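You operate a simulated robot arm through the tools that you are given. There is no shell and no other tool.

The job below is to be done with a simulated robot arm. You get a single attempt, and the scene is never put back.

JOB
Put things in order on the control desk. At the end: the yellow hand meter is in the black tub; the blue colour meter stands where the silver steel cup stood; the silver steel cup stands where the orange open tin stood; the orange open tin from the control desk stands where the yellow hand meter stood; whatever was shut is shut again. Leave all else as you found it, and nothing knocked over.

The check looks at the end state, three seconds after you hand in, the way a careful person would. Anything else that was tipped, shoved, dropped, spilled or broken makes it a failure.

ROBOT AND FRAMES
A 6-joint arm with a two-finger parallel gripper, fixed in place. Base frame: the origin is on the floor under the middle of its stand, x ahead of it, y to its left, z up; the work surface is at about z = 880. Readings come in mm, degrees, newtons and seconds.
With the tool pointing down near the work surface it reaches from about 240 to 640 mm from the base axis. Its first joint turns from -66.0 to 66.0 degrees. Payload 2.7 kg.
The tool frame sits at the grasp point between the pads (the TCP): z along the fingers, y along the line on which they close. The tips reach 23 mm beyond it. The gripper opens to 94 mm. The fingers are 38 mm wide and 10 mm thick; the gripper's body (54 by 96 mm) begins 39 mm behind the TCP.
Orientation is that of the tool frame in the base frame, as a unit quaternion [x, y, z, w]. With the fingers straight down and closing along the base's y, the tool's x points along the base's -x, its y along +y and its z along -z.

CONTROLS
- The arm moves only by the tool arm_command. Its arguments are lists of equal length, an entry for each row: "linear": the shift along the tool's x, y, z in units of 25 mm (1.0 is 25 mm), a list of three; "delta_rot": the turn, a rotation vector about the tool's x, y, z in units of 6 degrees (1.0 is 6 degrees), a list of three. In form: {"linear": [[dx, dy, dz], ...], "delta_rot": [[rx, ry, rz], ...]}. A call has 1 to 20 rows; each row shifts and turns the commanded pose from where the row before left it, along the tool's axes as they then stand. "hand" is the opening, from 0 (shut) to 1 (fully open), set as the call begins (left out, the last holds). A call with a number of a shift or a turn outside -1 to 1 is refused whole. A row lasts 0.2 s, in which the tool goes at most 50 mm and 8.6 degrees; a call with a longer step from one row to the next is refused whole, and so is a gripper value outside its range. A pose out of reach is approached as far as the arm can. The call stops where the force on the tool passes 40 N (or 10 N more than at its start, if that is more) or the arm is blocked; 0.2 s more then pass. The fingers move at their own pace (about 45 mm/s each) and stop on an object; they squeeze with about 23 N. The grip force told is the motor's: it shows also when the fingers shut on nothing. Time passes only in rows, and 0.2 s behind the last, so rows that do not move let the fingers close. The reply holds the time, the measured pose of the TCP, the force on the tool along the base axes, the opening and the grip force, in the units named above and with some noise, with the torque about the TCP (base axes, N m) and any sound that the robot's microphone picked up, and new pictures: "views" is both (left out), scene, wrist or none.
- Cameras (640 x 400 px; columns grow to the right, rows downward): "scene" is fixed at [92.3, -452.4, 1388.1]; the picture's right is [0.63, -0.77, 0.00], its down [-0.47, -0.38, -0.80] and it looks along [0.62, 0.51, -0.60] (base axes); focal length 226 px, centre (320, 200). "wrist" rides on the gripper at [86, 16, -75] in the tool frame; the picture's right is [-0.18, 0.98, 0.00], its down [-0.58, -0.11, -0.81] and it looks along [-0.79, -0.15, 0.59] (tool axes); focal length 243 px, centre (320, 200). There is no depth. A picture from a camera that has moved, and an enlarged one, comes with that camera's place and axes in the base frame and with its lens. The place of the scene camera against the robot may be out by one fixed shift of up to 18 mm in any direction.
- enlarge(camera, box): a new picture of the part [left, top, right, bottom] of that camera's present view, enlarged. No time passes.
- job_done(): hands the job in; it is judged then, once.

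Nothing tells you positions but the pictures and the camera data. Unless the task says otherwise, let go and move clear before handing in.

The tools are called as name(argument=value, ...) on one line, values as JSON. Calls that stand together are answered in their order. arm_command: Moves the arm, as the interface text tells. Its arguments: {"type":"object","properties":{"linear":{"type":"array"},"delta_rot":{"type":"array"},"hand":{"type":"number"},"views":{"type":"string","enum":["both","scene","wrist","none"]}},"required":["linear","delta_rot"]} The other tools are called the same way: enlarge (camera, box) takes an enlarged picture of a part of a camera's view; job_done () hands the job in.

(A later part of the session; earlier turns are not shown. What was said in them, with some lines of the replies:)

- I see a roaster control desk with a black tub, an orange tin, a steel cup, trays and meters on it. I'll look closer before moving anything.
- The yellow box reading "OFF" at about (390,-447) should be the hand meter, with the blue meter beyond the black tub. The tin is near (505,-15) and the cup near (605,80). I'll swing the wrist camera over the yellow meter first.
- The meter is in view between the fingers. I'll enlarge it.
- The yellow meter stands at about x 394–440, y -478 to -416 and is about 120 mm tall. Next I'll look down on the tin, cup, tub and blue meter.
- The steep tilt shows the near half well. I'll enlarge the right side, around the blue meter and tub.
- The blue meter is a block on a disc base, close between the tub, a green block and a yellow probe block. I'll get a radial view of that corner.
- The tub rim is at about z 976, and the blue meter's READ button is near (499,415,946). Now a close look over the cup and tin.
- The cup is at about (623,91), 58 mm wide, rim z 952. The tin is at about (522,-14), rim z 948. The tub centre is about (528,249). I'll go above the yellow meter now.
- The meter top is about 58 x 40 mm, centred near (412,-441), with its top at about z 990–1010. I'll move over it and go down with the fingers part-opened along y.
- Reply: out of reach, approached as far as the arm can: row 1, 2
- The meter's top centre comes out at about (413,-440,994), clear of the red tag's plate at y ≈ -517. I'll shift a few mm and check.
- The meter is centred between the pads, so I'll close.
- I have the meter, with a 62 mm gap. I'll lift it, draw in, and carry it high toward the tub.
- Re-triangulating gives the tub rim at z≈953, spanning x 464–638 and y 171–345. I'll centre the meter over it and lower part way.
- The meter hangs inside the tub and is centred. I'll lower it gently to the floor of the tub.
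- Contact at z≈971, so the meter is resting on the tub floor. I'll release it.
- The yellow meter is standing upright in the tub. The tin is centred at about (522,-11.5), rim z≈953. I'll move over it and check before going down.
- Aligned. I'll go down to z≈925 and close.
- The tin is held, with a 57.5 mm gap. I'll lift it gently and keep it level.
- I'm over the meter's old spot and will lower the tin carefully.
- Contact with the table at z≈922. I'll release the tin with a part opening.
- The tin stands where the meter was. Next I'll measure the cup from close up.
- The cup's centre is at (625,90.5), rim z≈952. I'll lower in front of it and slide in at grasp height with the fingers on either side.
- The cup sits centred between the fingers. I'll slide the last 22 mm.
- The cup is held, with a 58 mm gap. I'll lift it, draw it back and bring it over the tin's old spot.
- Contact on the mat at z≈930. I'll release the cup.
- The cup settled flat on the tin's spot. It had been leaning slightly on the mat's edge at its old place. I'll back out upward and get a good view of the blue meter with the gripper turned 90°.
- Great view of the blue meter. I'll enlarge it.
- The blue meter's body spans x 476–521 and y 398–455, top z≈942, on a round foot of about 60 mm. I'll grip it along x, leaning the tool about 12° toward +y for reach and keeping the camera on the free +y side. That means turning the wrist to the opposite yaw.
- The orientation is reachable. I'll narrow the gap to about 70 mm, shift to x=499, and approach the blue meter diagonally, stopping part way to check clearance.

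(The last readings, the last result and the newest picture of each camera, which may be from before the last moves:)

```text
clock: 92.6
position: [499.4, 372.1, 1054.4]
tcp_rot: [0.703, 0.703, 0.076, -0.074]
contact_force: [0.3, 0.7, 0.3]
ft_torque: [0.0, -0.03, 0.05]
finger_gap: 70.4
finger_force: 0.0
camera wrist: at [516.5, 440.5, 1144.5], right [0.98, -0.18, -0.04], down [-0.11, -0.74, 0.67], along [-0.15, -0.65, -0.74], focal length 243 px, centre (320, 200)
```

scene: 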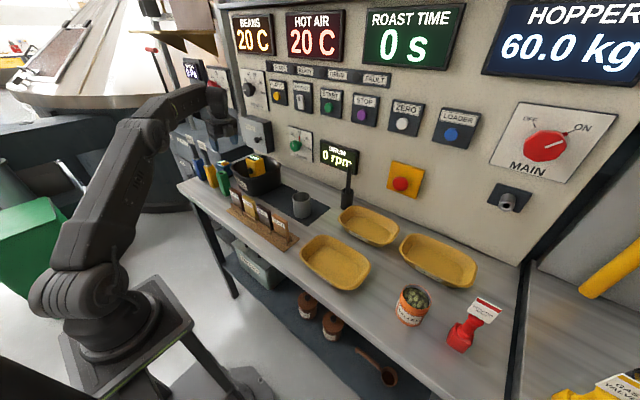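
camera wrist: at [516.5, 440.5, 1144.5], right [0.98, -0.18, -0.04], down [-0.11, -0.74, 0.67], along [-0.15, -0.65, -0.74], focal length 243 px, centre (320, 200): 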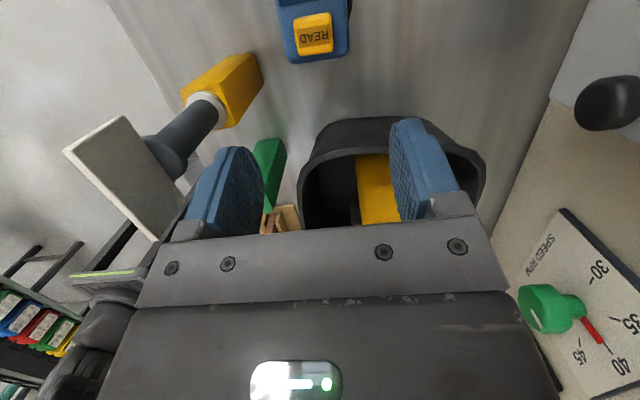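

enlarge(camera="wrist", box=[40, 40, 300, 300])

enlarge(camera="scene", box=[160, 70, 270, 190])

```text
1.54 times, centred on (170, 170) of wrist
camera zoom: at [516.5, 440.5, 1144.5], right [0.98, -0.18, -0.04], down [-0.11, -0.74, 0.67], along [-0.15, -0.65, -0.74], focal length 373 px, centre (551, 246)
```

zoom: 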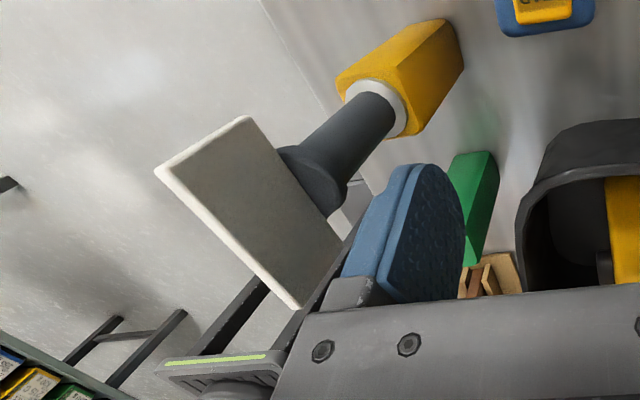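

```text
3.33 times, centred on (215, 130) of scene
camera zoom: at [92.3, -452.4, 1388.1], right [0.63, -0.77, 0.0], down [-0.47, -0.38, -0.8], along [0.62, 0.51, -0.6], focal length 752 px, centre (670, 433)
```

zoom: 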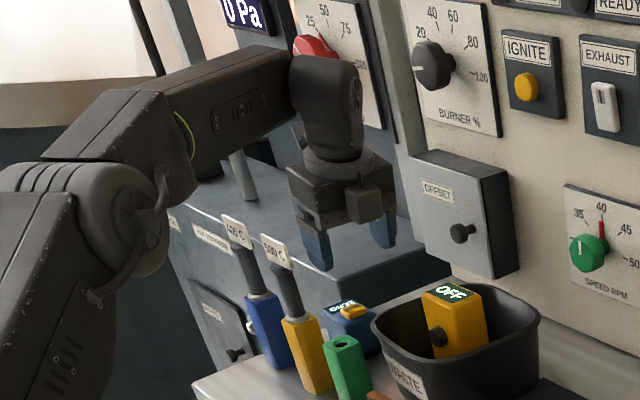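

The tag plate sits at x≈428 and the gripper stays at x≥451, so there is clearance. I'll continue to just above the meter.

arm_command(linear=[[0.345, 0, 0.78], [0.345, 0, 0.78], [0.345, 0, 0.78], [0.345, 0, 0.7], [0, 0, 0]], delta_rot=[[0, 0, 0], [0, 0, 0], [0, 0, 0], [0, 0, 0], [0, 0, 0]])

enlarge(camera="wrist", box=[160, 0, 480, 240])

enlarge(camera="scene", box=[160, 80, 270, 200])

```text
clock: 93.8
position: [499.7, 418.3, 987.2]
tcp_rot: [0.703, 0.704, 0.075, -0.075]
contact_force: [0.7, -0.5, 0.4]
ft_torque: [0.02, -0.02, 0.02]
finger_gap: 70.2
finger_force: 0.1
camera wrist: at [517.1, 487.6, 1079.4], right [0.98, -0.18, -0.04], down [-0.11, -0.74, 0.67], along [-0.15, -0.65, -0.74], focal length 243 px, centre (320, 200)
```

scene: 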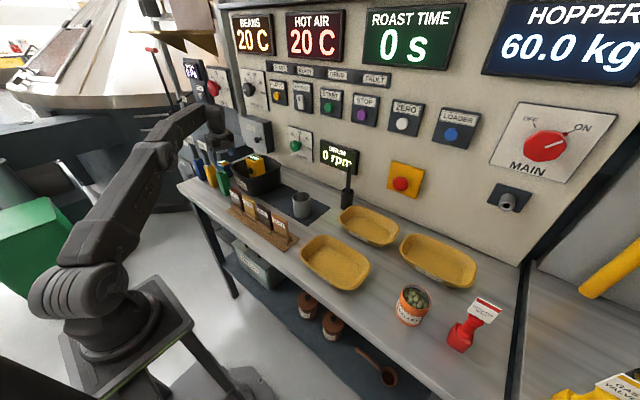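
wrist: 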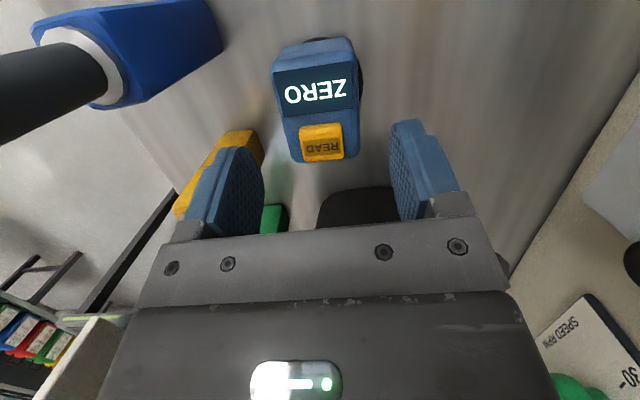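

```text
1.67 times, centred on (320, 120) of wrist
camera zoom: at [517.1, 487.6, 1079.4], right [0.98, -0.18, -0.04], down [-0.11, -0.74, 0.67], along [-0.15, -0.65, -0.74], focal length 404 px, centre (320, 333)
```

zoom: 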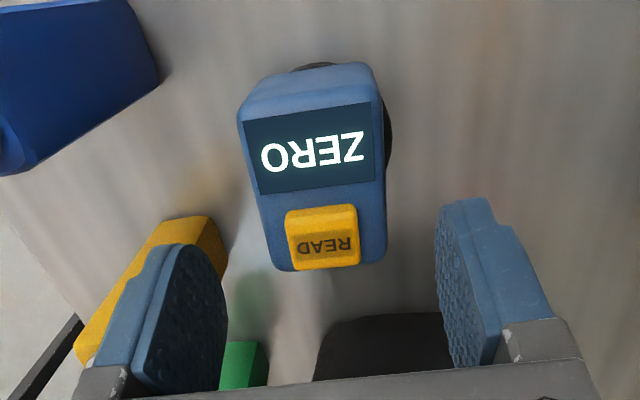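

```text
3.33 times, centred on (215, 140) of scene
camera zoom: at [92.3, -452.4, 1388.1], right [0.63, -0.77, 0.0], down [-0.47, -0.38, -0.8], along [0.62, 0.51, -0.6], focal length 752 px, centre (670, 400)
```

zoom: 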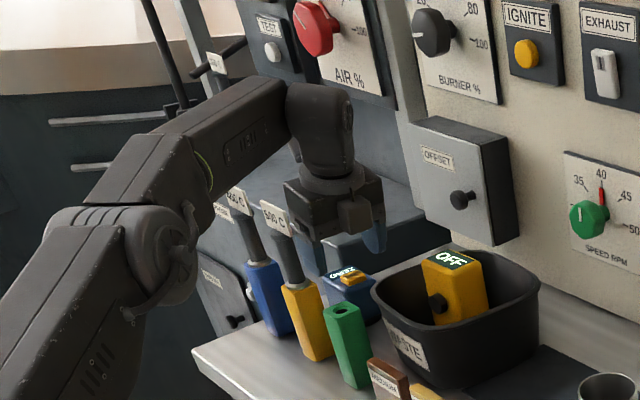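

The meter is centred between the fingers at x≈500. I'll lean a further 6°, which keeps the forearm well away from the probe tags, then check again.

arm_command(linear=[[0, 0, 0], [0, 0, 0]], delta_rot=[[0, 1, 0], [0, 0, 0]])

enlarge(camera="scene", box=[160, 80, 270, 200])

enlarge(camera="wrist", box=[160, 0, 480, 240])

```text
clock: 94.4
position: [499.4, 419.0, 988.9]
tcp_rot: [0.699, 0.698, 0.112, -0.11]
contact_force: [-0.4, -0.1, 0.0]
ft_torque: [0.0, -0.03, 0.03]
finger_gap: 70.6
finger_force: 0.0
camera wrist: at [516.7, 478.1, 1085.9], right [0.98, -0.17, -0.06], down [-0.11, -0.8, 0.59], along [-0.15, -0.57, -0.81], focal length 243 px, centre (320, 200)
```

scene: 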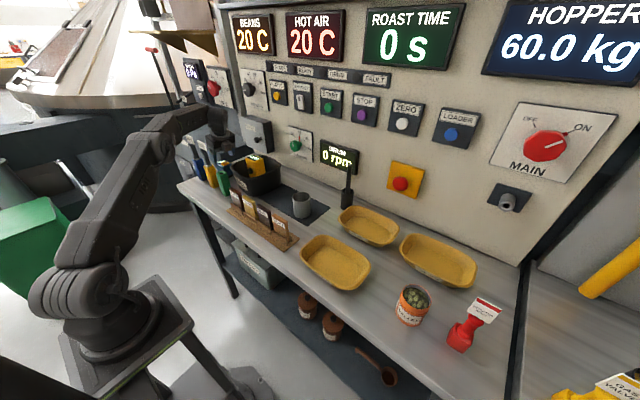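
wrist: 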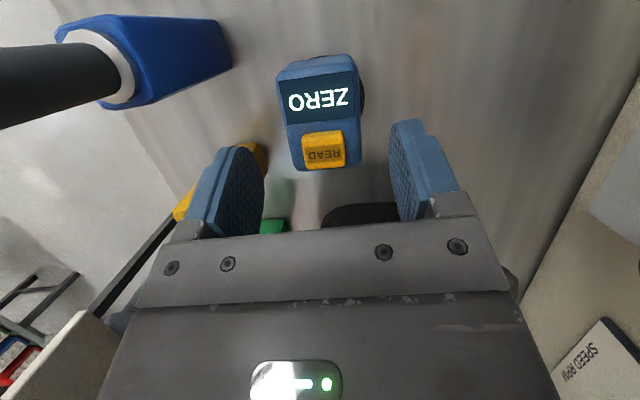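

```text
3.33 times, centred on (215, 140) of scene
camera zoom: at [92.3, -452.4, 1388.1], right [0.63, -0.77, 0.0], down [-0.47, -0.38, -0.8], along [0.62, 0.51, -0.6], focal length 752 px, centre (670, 400)
```

zoom: 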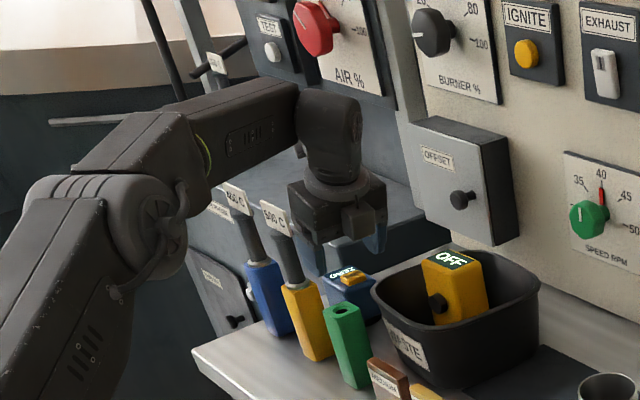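

```text
1.67 times, centred on (320, 120) of wrist
camera zoom: at [516.7, 478.1, 1085.9], right [0.98, -0.17, -0.06], down [-0.11, -0.8, 0.59], along [-0.15, -0.57, -0.81], focal length 404 px, centre (320, 333)
```

zoom: 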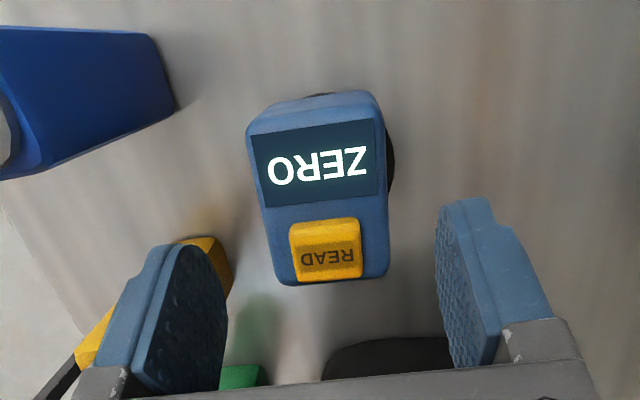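

arm_command(linear=[[-0.16, 0.03, 0.578], [-0.16, 0, 0.578], [-0.16, 0, 0.578], [0, 0, 0]], delta_rot=[[0, 0, 0], [0, 0, 0], [0, 0, 0], [0, 0, 0]])

enlarge(camera="scene", box=[160, 80, 270, 200])

enlarge(camera="wrist", box=[160, 0, 480, 240])

```text
clock: 95.4
position: [499.1, 421.7, 942.8]
tcp_rot: [0.698, 0.699, 0.112, -0.11]
contact_force: [-0.9, -0.6, 0.6]
ft_torque: [-0.02, 0.02, 0.02]
finger_gap: 70.3
finger_force: 0.0
camera wrist: at [516.1, 481.9, 1041.0], right [0.98, -0.17, -0.06], down [-0.11, -0.8, 0.59], along [-0.15, -0.57, -0.81], focal length 243 px, centre (320, 200)
```

scene: 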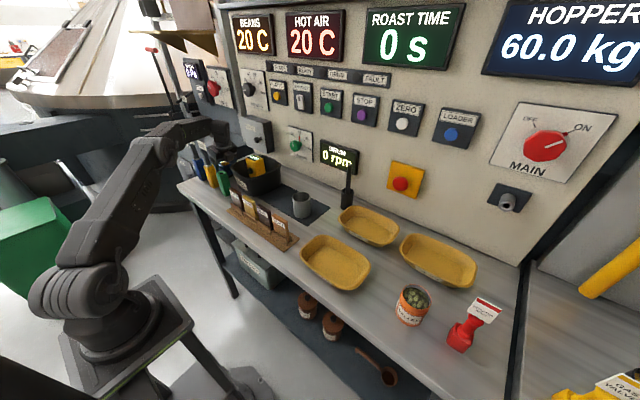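
wrist: 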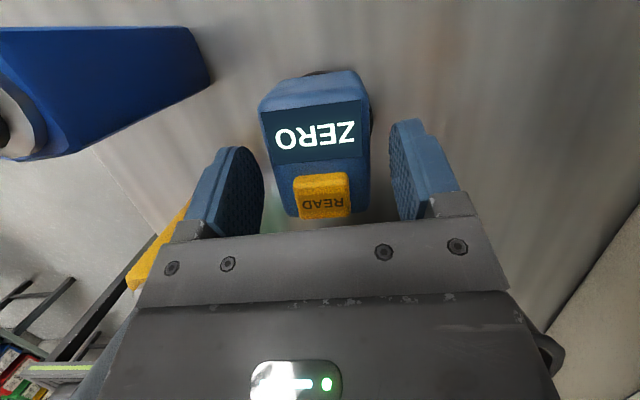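

```text
3.33 times, centred on (215, 140) of scene
camera zoom: at [92.3, -452.4, 1388.1], right [0.63, -0.77, 0.0], down [-0.47, -0.38, -0.8], along [0.62, 0.51, -0.6], focal length 752 px, centre (670, 400)
```

zoom: 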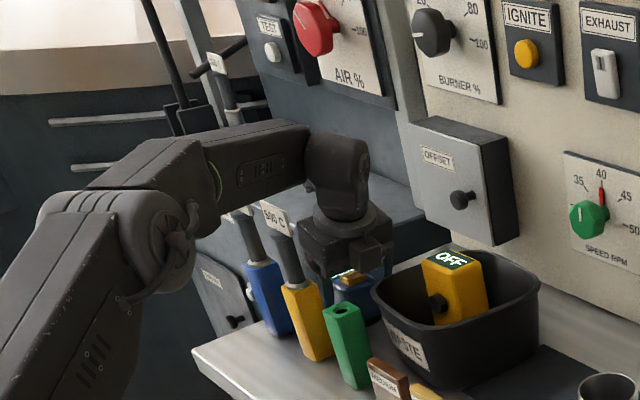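

```text
1.67 times, centred on (320, 120) of wrist
camera zoom: at [516.1, 481.9, 1041.0], right [0.98, -0.17, -0.06], down [-0.11, -0.8, 0.59], along [-0.15, -0.57, -0.81], focal length 404 px, centre (320, 333)
```

zoom: 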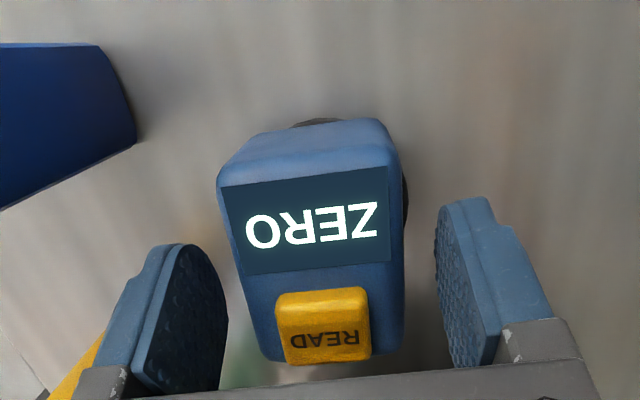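

arm_command(linear=[[-0.1, 0.02, 0.27], [-0.1, 0, 0.27], [0, 0, 0]], delta_rot=[[0, 0, 0], [0, 0, 0], [0, 0, 0]])

enlarge(camera="scene", box=[180, 100, 270, 190])

enlarge(camera="wrist", box=[160, 0, 480, 240])

```text
clock: 96.2
position: [500.6, 421.8, 928.9]
tcp_rot: [0.698, 0.698, 0.111, -0.111]
contact_force: [0.2, 0.0, -0.4]
ft_torque: [-0.03, -0.03, 0.01]
finger_gap: 70.4
finger_force: 0.1
camera wrist: at [517.4, 482.1, 1026.8], right [0.98, -0.17, -0.06], down [-0.11, -0.8, 0.59], along [-0.15, -0.57, -0.81], focal length 243 px, centre (320, 200)
```

scene: 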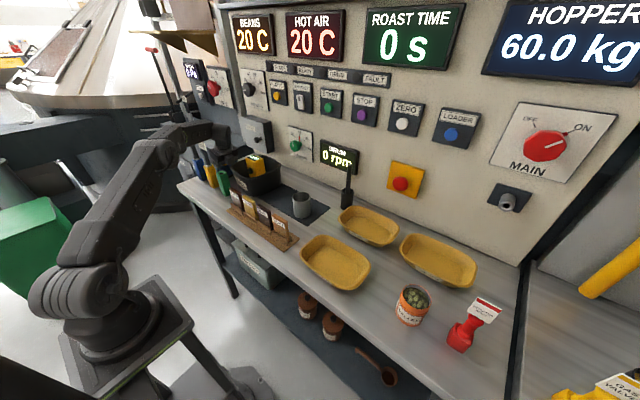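
wrist: 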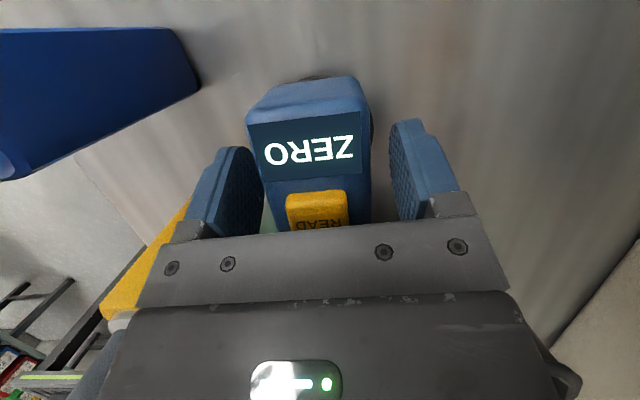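

```text
4.44 times, centred on (225, 145) of scene
camera zoom: at [92.3, -452.4, 1388.1], right [0.63, -0.77, 0.0], down [-0.47, -0.38, -0.8], along [0.62, 0.51, -0.6], focal length 1003 px, centre (742, 444)
```

zoom: 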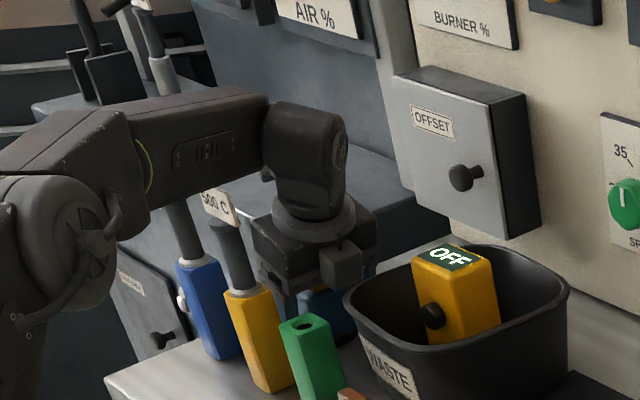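

```text
1.67 times, centred on (320, 120) of wrist
camera zoom: at [517.4, 482.1, 1026.8], right [0.98, -0.17, -0.06], down [-0.11, -0.8, 0.59], along [-0.15, -0.57, -0.81], focal length 404 px, centre (320, 333)
```

zoom: 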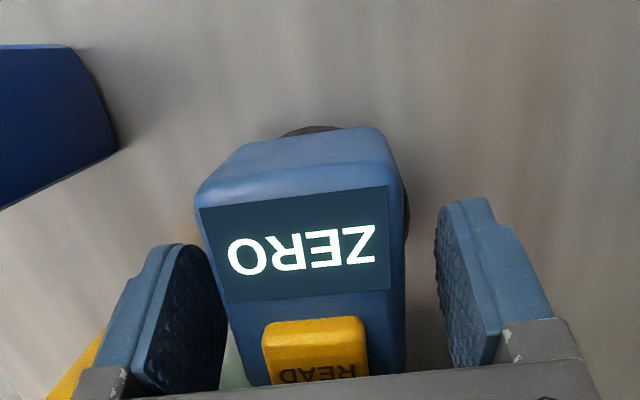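

The meter is nicely between the pads, with nothing touching. I'll close on it.

arm_command(linear=[[0, -0.06, 0], [0, 0, 0], [0, 0, 0], [0, 0, 0], [0, 0, 0]], delta_rot=[[0, 0, 0], [0, 0, 0], [0, 0, 0], [0, 0, 0], [0, 0, 0]], hand=0, views="wrist")

```text
clock: 97.4
position: [499.6, 422.1, 928.5]
tcp_rot: [0.699, 0.698, 0.113, -0.11]
contact_force: [1.3, -0.3, 0.0]
ft_torque: [0.06, 0.02, -0.03]
finger_gap: 47.8
finger_force: 23.2
camera wrist: at [516.2, 481.6, 1026.8], right [0.98, -0.17, -0.06], down [-0.11, -0.8, 0.59], along [-0.15, -0.57, -0.81], focal length 243 px, centre (320, 200)
```

wrist: 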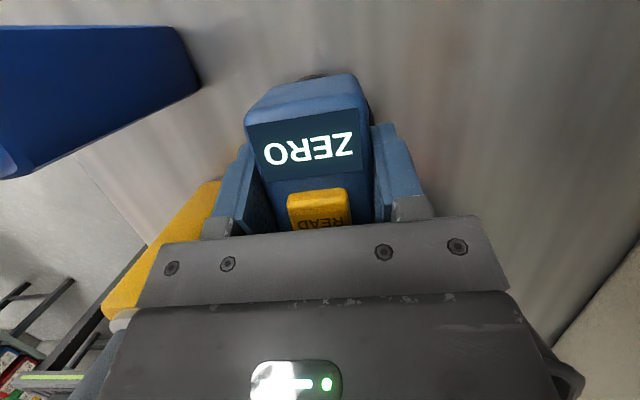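

The blue meter is gripped, with a 47.8 mm gap. I'll lift it straight up and check that its foot comes along.

arm_command(linear=[[0.099, 0, -0.304], [0.185, 0, -0.57], [0.247, 0, -0.76], [0.247, 0, -0.76], [0.247, 0, -0.76], [0.21, 0, -0.646], [0, 0, 0]], delta_rot=[[0, 0, 0], [0, 0, 0], [0, 0, 0], [0, 0, 0], [0, 0, 0], [0, 0, 0], [0, 0, 0]])

enlarge(camera="scene", box=[180, 90, 270, 190])

enlarge(camera="wrist", box=[160, 0, 480, 240])

```text
clock: 99.0
position: [499.2, 421.4, 1026.2]
tcp_rot: [0.699, 0.698, 0.11, -0.11]
contact_force: [0.9, 0.0, -3.2]
ft_torque: [-0.03, 0.03, -0.01]
finger_gap: 48.0
finger_force: 23.1
camera wrist: at [517.1, 481.5, 1124.4], right [0.98, -0.18, -0.06], down [-0.11, -0.8, 0.59], along [-0.15, -0.57, -0.81], focal length 243 px, centre (320, 200)
```

scene: 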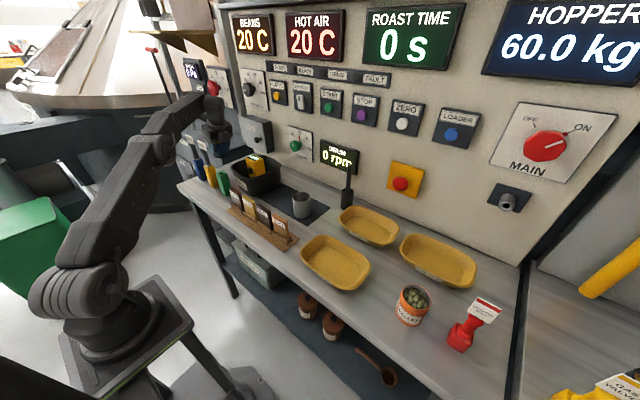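
wrist: 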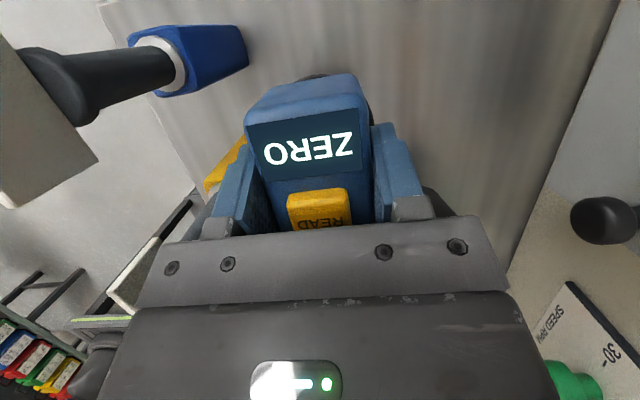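

```text
4.00 times, centred on (225, 140) of scene
camera zoom: at [92.4, -452.3, 1388.1], right [0.63, -0.77, 0.0], down [-0.47, -0.38, -0.8], along [0.62, 0.51, -0.6], focal length 903 px, centre (700, 440)
```

zoom: 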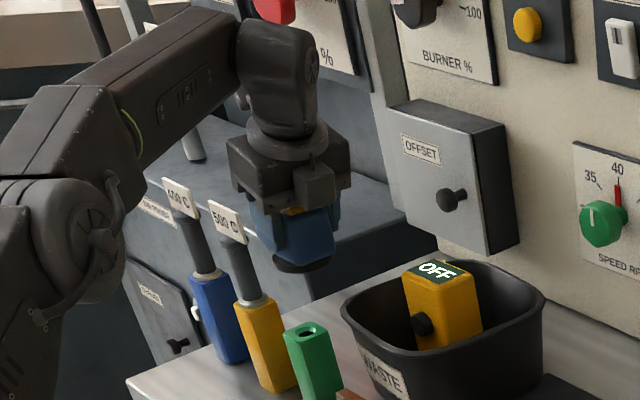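

```text
1.67 times, centred on (320, 120) of wrist
camera zoom: at [517.1, 481.5, 1124.4], right [0.98, -0.18, -0.06], down [-0.11, -0.8, 0.59], along [-0.15, -0.57, -0.81], focal length 404 px, centre (320, 333)
```

zoom: 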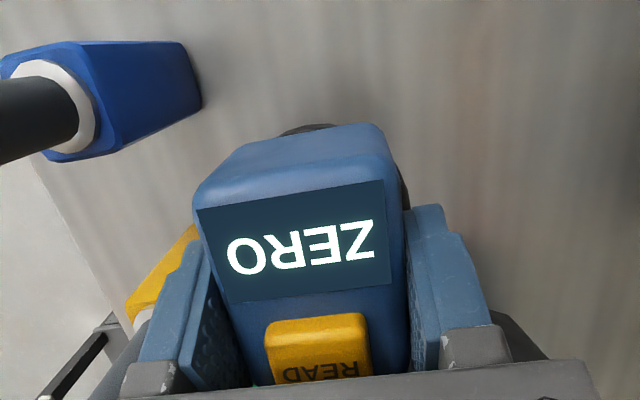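

The meter came up whole, with its foot. I'll carry it over the tub toward the cup's old place.

arm_command(linear=[[-0.4, 0, -0.45], [-0.7, 0, -0.825], [-0.7, 0, -0.825], [-0.7, 0, -0.825], [-0.3, 0, -0.375], [-0.944, 0.24, -0.2], [-0.944, 0.24, -0.2], [-0.944, 0.24, -0.2], [-0.944, 0.24, -0.2], [-0.944, 0.24, -0.2], [-0.944, 0.24, -0.2], [-0.944, 0.24, -0.2], [-0.944, 0.24, -0.2], [-0.944, 0.24, -0.2], [-0.944, 0.24, -0.2], [0, 0, 0]], delta_rot=[[0, 0, 0], [0, 0, 0], [0, 0, 0], [0, 0, 0], [0, 0, 0], [0, 0, 0], [0, 0, 0], [0, 0, 0], [0, 0, 0], [0, 0, 0], [0, 0, 0], [0, 0, 0], [0, 0, 0], [0, 0, 0], [0, 0, 0], [0, 0, 0]])

enlarge(camera="scene", box=[200, 80, 340, 220])

```text
clock: 102.4
position: [561.4, 89.2, 1059.4]
tcp_rot: [0.698, 0.699, 0.112, -0.11]
contact_force: [1.2, 0.4, -4.1]
ft_torque: [0.0, -0.01, 0.0]
finger_gap: 48.0
finger_force: 23.2
camera wrist: at [578.9, 147.8, 1157.6], right [0.98, -0.17, -0.06], down [-0.11, -0.8, 0.59], along [-0.15, -0.57, -0.81], focal length 243 px, centre (320, 200)
```

scene: 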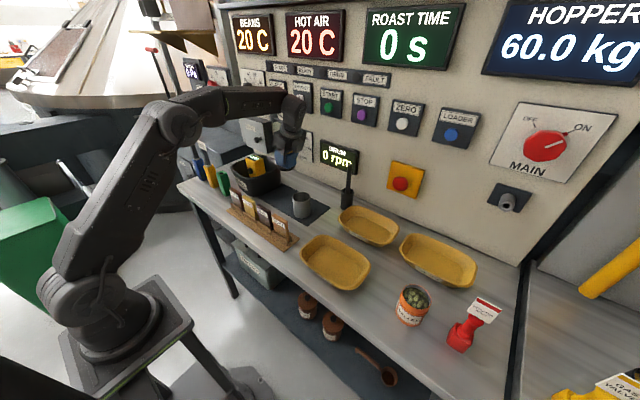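
wrist: 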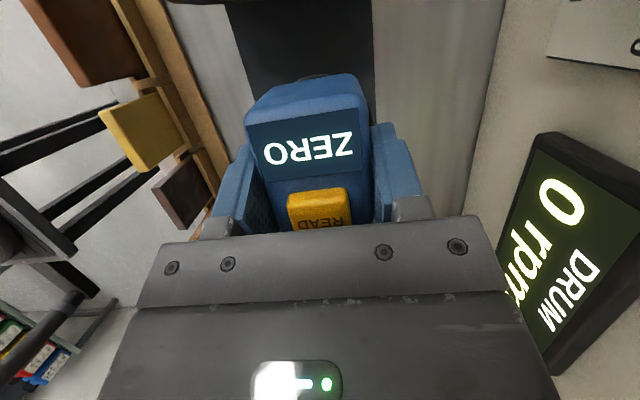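

```text
2.86 times, centred on (270, 150) of scene
camera zoom: at [92.4, -452.4, 1388.1], right [0.63, -0.77, 0.0], down [-0.47, -0.38, -0.8], along [0.62, 0.51, -0.6], focal length 645 px, centre (463, 343)
```

zoom: 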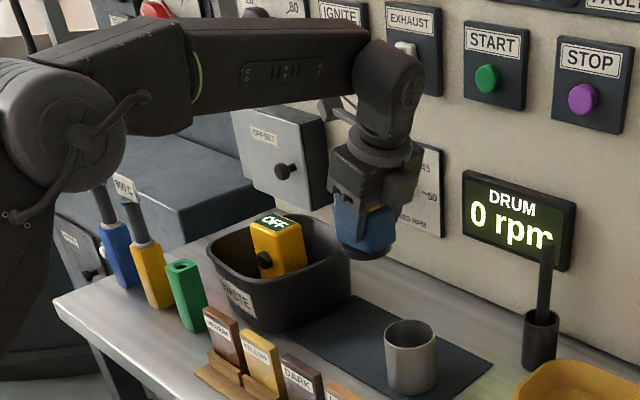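

The path is clear. I'll move diagonally out and down to just above the cup's old spot.

arm_command(linear=[[-0.224, 0.516, 0.554], [-0.224, 0.516, 0.554], [-0.224, 0.516, 0.554], [-0.224, 0.516, 0.554], [-0.224, 0.516, 0.554], [0, 0, 0]], delta_rot=[[0, 0, 0], [0, 0, 0], [0, 0, 0], [0, 0, 0], [0, 0, 0], [0, 0, 0]])

enlarge(camera="scene", box=[200, 80, 340, 220])

```text
clock: 103.8
position: [625.0, 86.2, 984.9]
tcp_rot: [0.699, 0.698, 0.112, -0.11]
contact_force: [-0.7, 0.7, -4.5]
ft_torque: [-0.04, 0.01, 0.0]
finger_gap: 47.9
finger_force: 22.8
camera wrist: at [641.8, 144.9, 1082.7], right [0.98, -0.18, -0.06], down [-0.11, -0.8, 0.59], along [-0.15, -0.57, -0.81], focal length 243 px, centre (320, 200)
```

scene: 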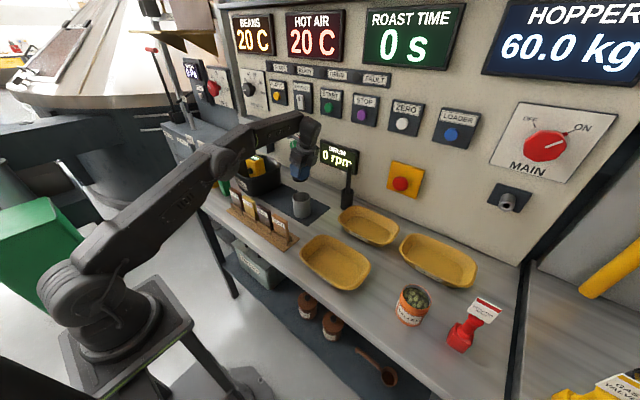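
wrist: 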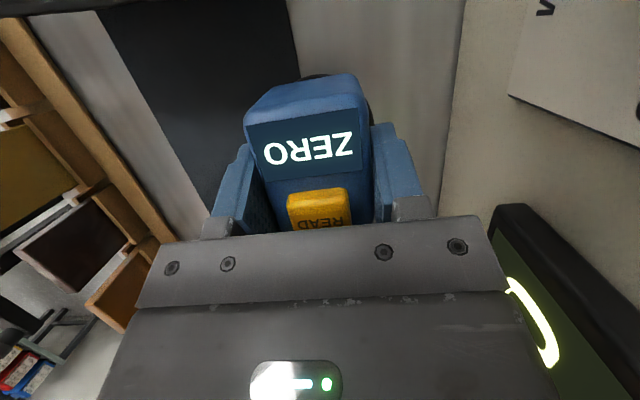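

```text
2.86 times, centred on (270, 150) of scene
camera zoom: at [92.4, -452.4, 1388.1], right [0.63, -0.77, 0.0], down [-0.47, -0.38, -0.8], along [0.62, 0.51, -0.6], focal length 645 px, centre (463, 343)
```

zoom: 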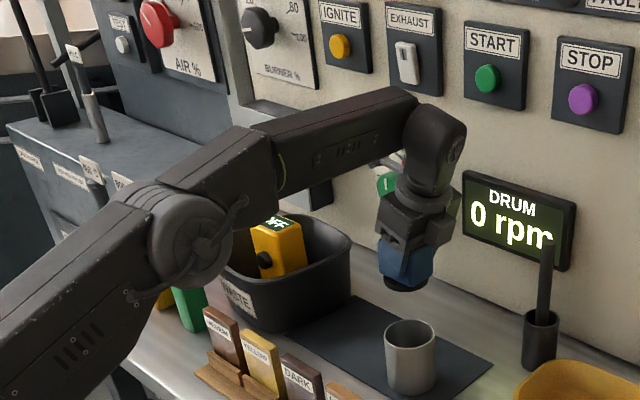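

arm_command(linear=[[-0.167, 0, 0.45], [-0.167, 0, 0.45], [-0.167, 0, 0.45], [-0.167, 0, 0.45], [0, 0, 0]], delta_rot=[[0, 0, 0], [0, 0, 0], [0, 0, 0], [0, 0, 0], [0, 0, 0]])

enlarge(camera="scene", box=[240, 100, 340, 220])

enlarge(camera="wrist", box=[160, 0, 480, 240])

```text
clock: 105.0
position: [622.5, 83.9, 937.9]
tcp_rot: [0.699, 0.698, 0.112, -0.11]
contact_force: [-0.4, 0.3, -4.1]
ft_torque: [-0.02, 0.01, 0.01]
finger_gap: 48.0
finger_force: 22.9
camera wrist: at [640.4, 142.9, 1035.5], right [0.98, -0.17, -0.06], down [-0.11, -0.8, 0.59], along [-0.15, -0.57, -0.81], focal length 243 px, centre (320, 200)
```

scene: 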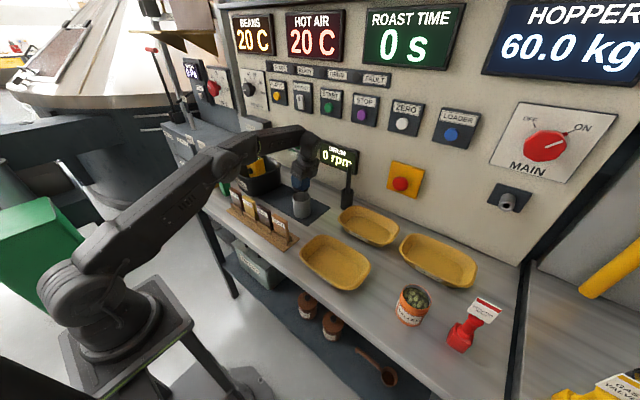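
wrist: 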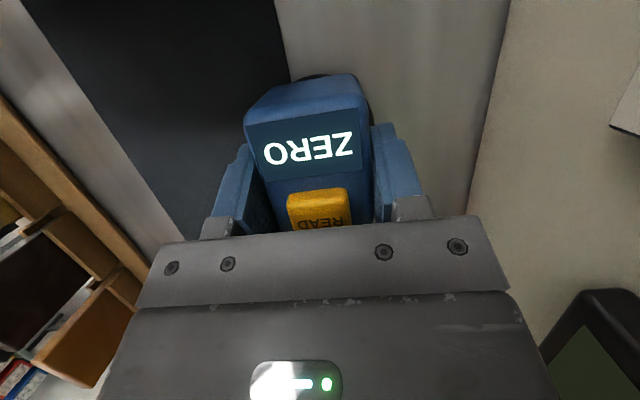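

```text
3.33 times, centred on (290, 160) of scene
camera zoom: at [92.4, -452.4, 1388.1], right [0.63, -0.77, 0.0], down [-0.47, -0.38, -0.8], along [0.62, 0.51, -0.6], focal length 752 px, centre (420, 333)
```

zoom: 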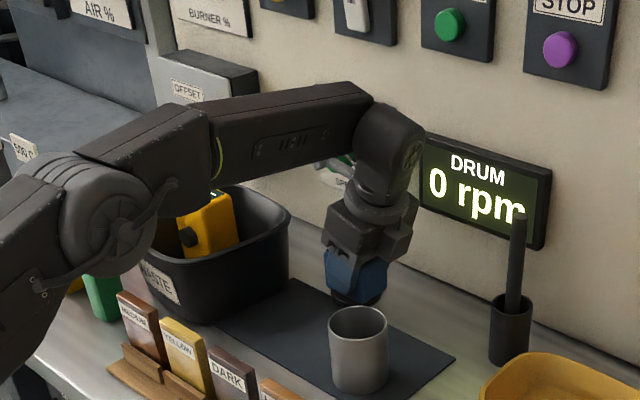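

```text
1.67 times, centred on (320, 120) of wrist
camera zoom: at [640.4, 142.9, 1035.5], right [0.98, -0.17, -0.06], down [-0.11, -0.8, 0.59], along [-0.15, -0.57, -0.81], focal length 404 px, centre (320, 333)
```

zoom: 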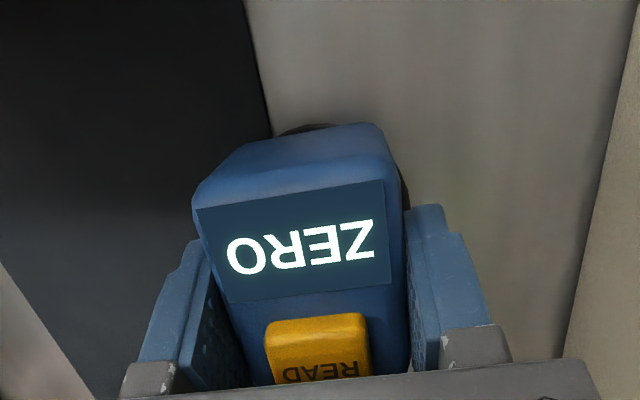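

arm_command(linear=[[-0.05, 0.06, 0.152], [0, 0, 0]], delta_rot=[[0, 0, 0], [0, 0, 0]], views="none")

arm_command(linear=[[-0.0185, 0, 0.057], [0, 0, 0]], delta_rot=[[0, 0, 0], [0, 0, 0]], views="none")

```text
clock: 105.6
position: [623.9, 84.2, 932.5]
tcp_rot: [0.698, 0.698, 0.112, -0.11]
contact_force: [0.8, 0.2, -4.7]
ft_torque: [-0.02, -0.01, 0.02]
finger_gap: 47.6
finger_force: 22.8
```

```text
clock: 106.2
position: [625.5, 83.9, 931.9]
tcp_rot: [0.698, 0.698, 0.111, -0.112]
contact_force: [0.0, 0.6, -3.5]
ft_torque: [-0.01, -0.01, -0.02]
finger_gap: 48.0
finger_force: 22.4
```

arm_command(linear=[[-0.0185, 0, 0.057], [0, 0, 0]], delta_rot=[[0, 0, 0], [0, 0, 0]], views="none")

```text
clock: 106.8
position: [625.2, 83.0, 932.6]
tcp_rot: [0.698, 0.698, 0.113, -0.109]
contact_force: [1.6, 1.5, 5.5]
ft_torque: [0.11, 0.19, -0.07]
finger_gap: 48.0
finger_force: 22.7
```

The meter's foot is touching. I'll release it with a part opening.

arm_command(linear=[[0, 0, 0], [0, 0, 0], [0, 0, 0], [0, 0, 0]], delta_rot=[[0, 0, 0], [0, 0, 0], [0, 0, 0], [0, 0, 0]], hand=0.75)

enlarge(camera="scene", box=[240, 100, 340, 220])

enlarge(camera="wrist", box=[160, 0, 480, 240])

```text
clock: 107.8
position: [625.0, 82.3, 930.6]
tcp_rot: [0.699, 0.698, 0.113, -0.11]
contact_force: [-0.4, -0.2, 0.7]
ft_torque: [-0.04, 0.03, -0.01]
finger_gap: 70.5
finger_force: 0.0
camera wrist: at [641.7, 141.9, 1028.4], right [0.98, -0.17, -0.06], down [-0.11, -0.8, 0.59], along [-0.15, -0.57, -0.81], focal length 243 px, centre (320, 200)
```

scene: 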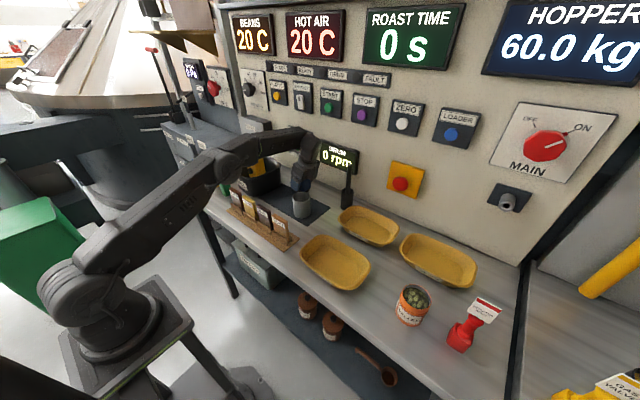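
wrist: 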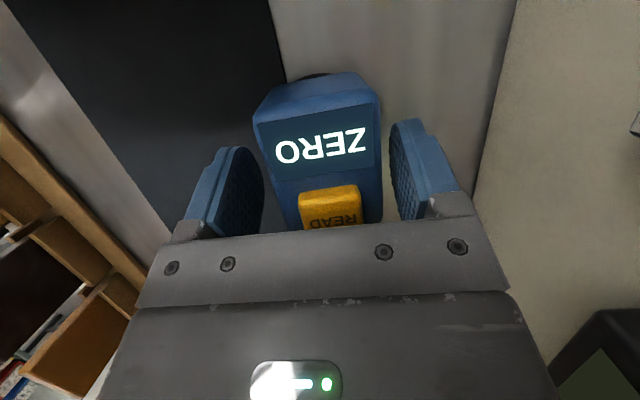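

```text
3.33 times, centred on (290, 160) of scene
camera zoom: at [92.3, -452.4, 1388.1], right [0.63, -0.77, 0.0], down [-0.47, -0.38, -0.8], along [0.62, 0.51, -0.6], focal length 752 px, centre (420, 333)
```

zoom: 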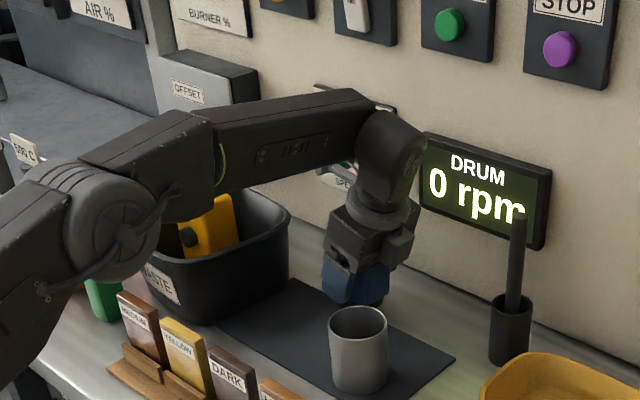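

```text
1.67 times, centred on (320, 120) of wrist
camera zoom: at [641.7, 141.9, 1028.4], right [0.98, -0.17, -0.06], down [-0.11, -0.8, 0.59], along [-0.15, -0.57, -0.81], focal length 404 px, centre (320, 333)
```

zoom: 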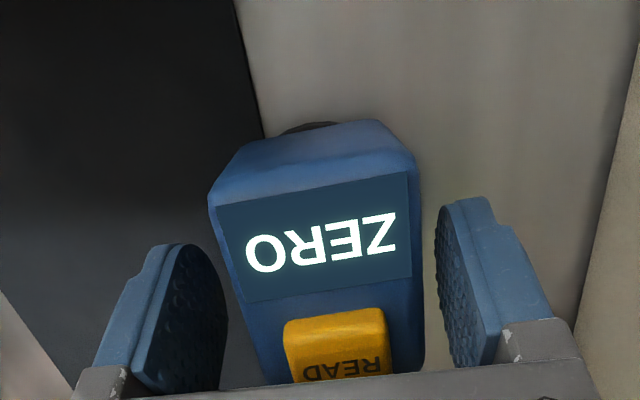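

The meter stands at the cup's old spot, leaning slightly over the mat edge as the cup had done. I'll open wider and withdraw straight up, then back.

arm_command(linear=[[0, 0, 0], [0, 0, 0], [0.0925, 0, -0.285], [0.185, 0, -0.57], [0.185, 0, -0.57], [0.185, 0, -0.57], [0.0925, 0, -0.285], [0, 0, 0]], delta_rot=[[0, 0, 0], [0, 0, 0], [0, 0, 0], [0, 0, 0], [0, 0, 0], [0, 0, 0], [0, 0, 0], [0, 0, 0]], hand=0.9)

enlarge(camera="wrist", box=[160, 0, 480, 240])

```text
clock: 109.6
position: [623.9, 82.8, 991.2]
tcp_rot: [0.699, 0.698, 0.112, -0.111]
contact_force: [0.0, 0.4, -0.4]
ft_torque: [-0.02, 0.01, 0.0]
finger_gap: 84.7
finger_force: 0.1
camera wrist: at [641.1, 141.9, 1089.1], right [0.98, -0.18, -0.06], down [-0.11, -0.8, 0.59], along [-0.15, -0.57, -0.81], focal length 243 px, centre (320, 200)
```

scene: 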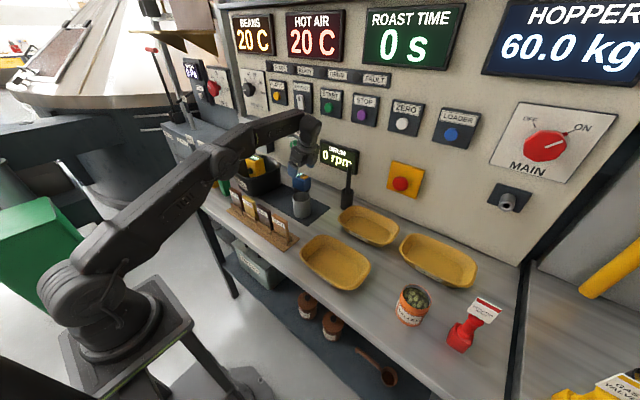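
wrist: 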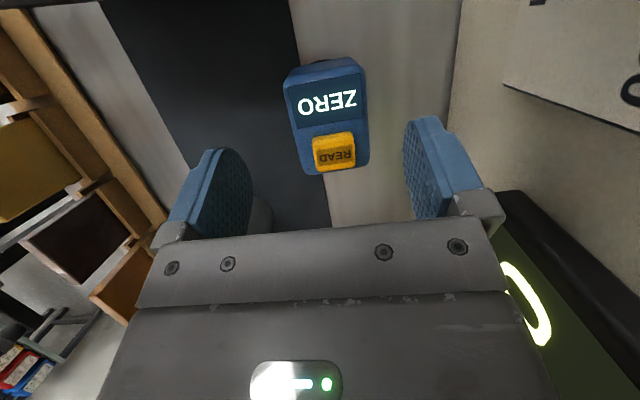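

```text
1.67 times, centred on (320, 120) of wrist
camera zoom: at [641.1, 141.9, 1089.1], right [0.98, -0.18, -0.06], down [-0.11, -0.8, 0.59], along [-0.15, -0.57, -0.81], focal length 404 px, centre (320, 333)
```

zoom: 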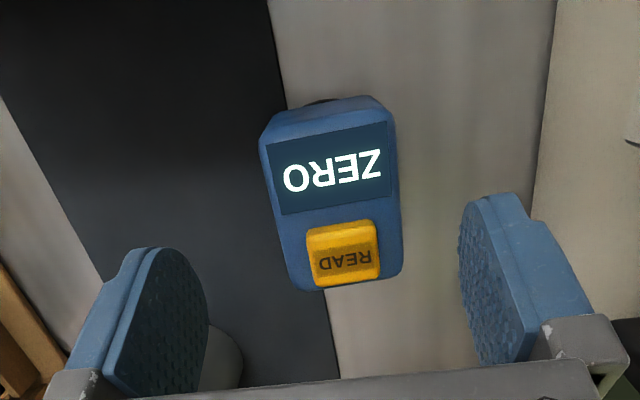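

The READ button puts the meter's base at about (625,92), which matches the cup's old spot. I'll back away and return to an upright, high pose for a final check.

arm_command(linear=[[0.208, -0.68, -0.56], [0.208, -0.68, -0.56], [0.208, -0.68, -0.56], [0.208, -0.68, -0.56], [0.208, -0.68, -0.56], [0, -0.8, -0.4], [0, -0.8, -0.4], [0, -0.8, -0.4], [0, 0, 0], [0, 0, 0], [0, 0, 0]], delta_rot=[[0, 0, 0], [0, 0, 0], [0, 0, 0], [0, 0, 0], [0, 0, 0], [0, 0, 0], [0, 0, 0], [0, 0, 0], [0, -1, 0], [0, -1, 0], [0, -1, 0]], views="none")

arm_command(linear=[[0, 0, -0.6], [0, 0, -0.6], [0, 0, -0.6], [0, 0, -0.6], [0, 0, -0.6], [0, 0, 0], [0, 0, 0], [0, 0, 0], [0, 0, 0], [0, 0, 0], [0, 0, 0], [0, 0, 0], [0, 0, 0], [0, 0, 0], [0, 0, 0], [0, 0, 0], [0, 0, 0], [0, 0, 0], [0, 0, 0], [0, 0, 0]], delta_rot=[[0, 0, 0], [0, 0, 0], [0, 0, 0], [0, 0, 0], [0, 0, 0], [0, 0, -1], [0, 0, -1], [0, 0, -1], [0, 0, -1], [0, 0, -1], [0, 0, -1], [0, 0, -1], [0, 0, -1], [0, 0, -1], [0, 0, -1], [0, 0, -1], [0, 0, -1], [0, 0, -1], [0, 0, -1], [0, 0, -1]], views="both")

```text
clock: 112.0
position: [479.3, 76.9, 1094.7]
tcp_rot: [0.707, 0.707, 0.0, 0.001]
contact_force: [-0.3, -1.3, -0.7]
ft_torque: [0.01, 0.0, 0.02]
finger_gap: 84.6
finger_force: 0.1
```

```text
clock: 116.2
position: [480.1, 76.9, 1167.0]
tcp_rot: [-0.001, 1.0, 0.001, 0.001]
contact_force: [0.4, 0.7, -0.1]
ft_torque: [-0.01, 0.0, -0.01]
finger_gap: 84.5
finger_force: 0.0
camera wrist: at [394.3, 92.3, 1242.4], right [0.18, 0.98, 0.0], down [0.58, -0.11, 0.81], along [0.79, -0.15, -0.59], focal length 243 px, centre (320, 200)
```

scene: 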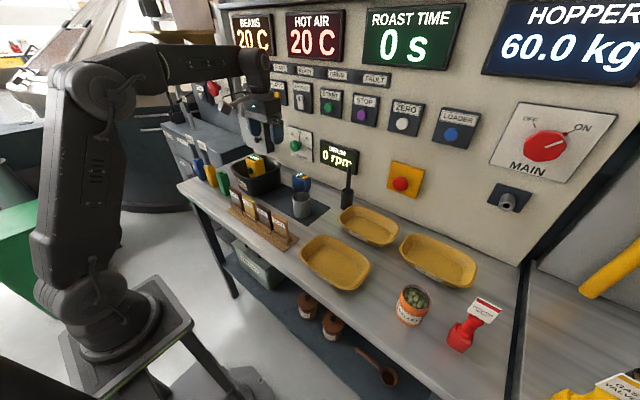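
wrist: 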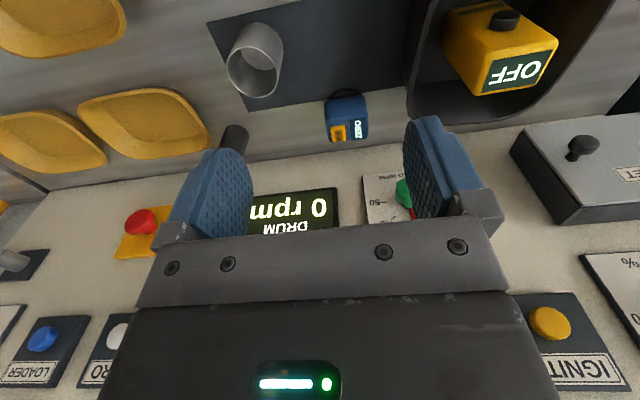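

enlarge(camera="wrist", box=[190, 0, 430, 160])

enlarge(camera="scene", box=[170, 130, 350, 260])

enlarge(camera="scene", box=[300, 190, 520, 370])

```text
2.50 times, centred on (310, 80) of wrist
camera zoom: at [394.3, 92.3, 1242.4], right [0.18, 0.98, 0.0], down [0.58, -0.11, 0.81], along [0.79, -0.15, -0.59], focal length 606 px, centre (345, 500)
```

zoom: 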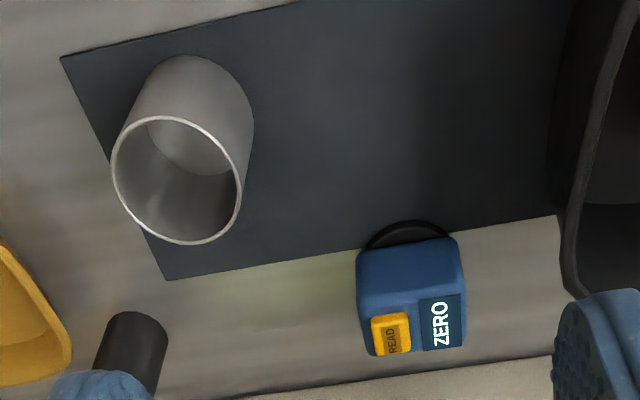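

```text
3.08 times, centred on (260, 195) of scene
camera zoom: at [92.3, -452.4, 1388.1], right [0.63, -0.77, 0.0], down [-0.47, -0.38, -0.8], along [0.62, 0.51, -0.6], focal length 694 px, centre (505, 215)
```

zoom: 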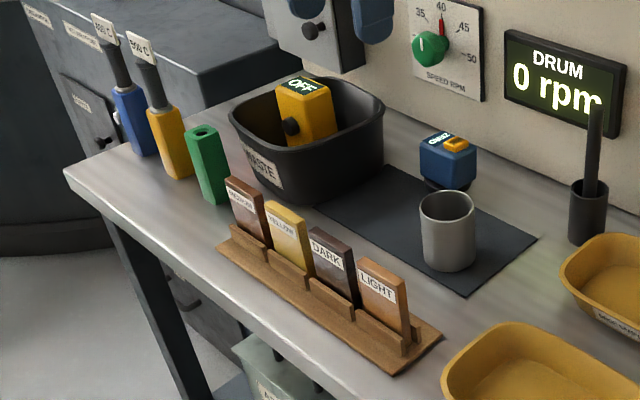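

```text
2.22 times, centred on (410, 280) of scene
camera zoom: at [92.3, -452.4, 1388.1], right [0.63, -0.77, 0.0], down [-0.47, -0.38, -0.8], along [0.62, 0.51, -0.6], focal length 501 px, centre (120, 22)
```

zoom: 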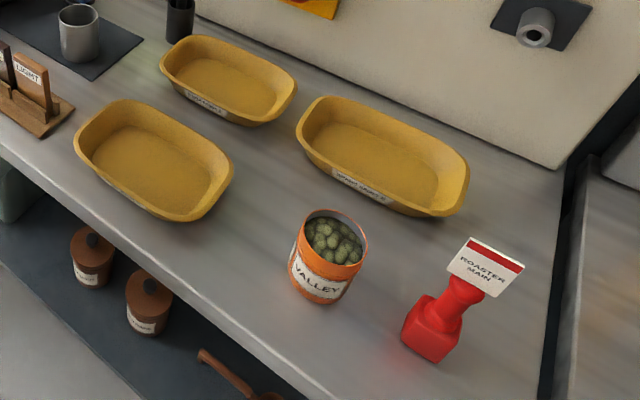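

Everything is where it belongs. The yellow meter stands in the tub, the tin stands at the meter's old spot, the cup at the tin's spot and the blue meter at the cup's spot. Nothing else has moved and the arm is clear, so I'm handing in.

job_done()

```text
The job is handed in.
```

I made all four moves and handed the job in. The final pictures show nothing else moved or knocked over. I haven't been told the result of the check.

| Item | Where it is now | Offset from the target spot (estimated from the pictures) |
|---|---|---|
| Yellow hand meter | Standing upright near the middle of the black tub; its top sticks up about 45 mm above the rim | – |
| Orange open tin | Where the yellow meter stood, upright with its beans in it | About 2 mm |
| Silver steel cup | Where the tin stood, flat on the mat | About 5 mm |
| Blue colour meter | Where the cup stood, facing the same way as before | Within a few mm |

- **Blue meter leans slightly:** it leans by about 5°, because that spot straddles the edge of the raised mat. The cup looks to have been leaning there in the same way. The meter stayed steady after I let go.
- **Nothing to shut:** I didn't open anything, so there was nothing to close again. I didn't use any of the panel controls or the meters' buttons.
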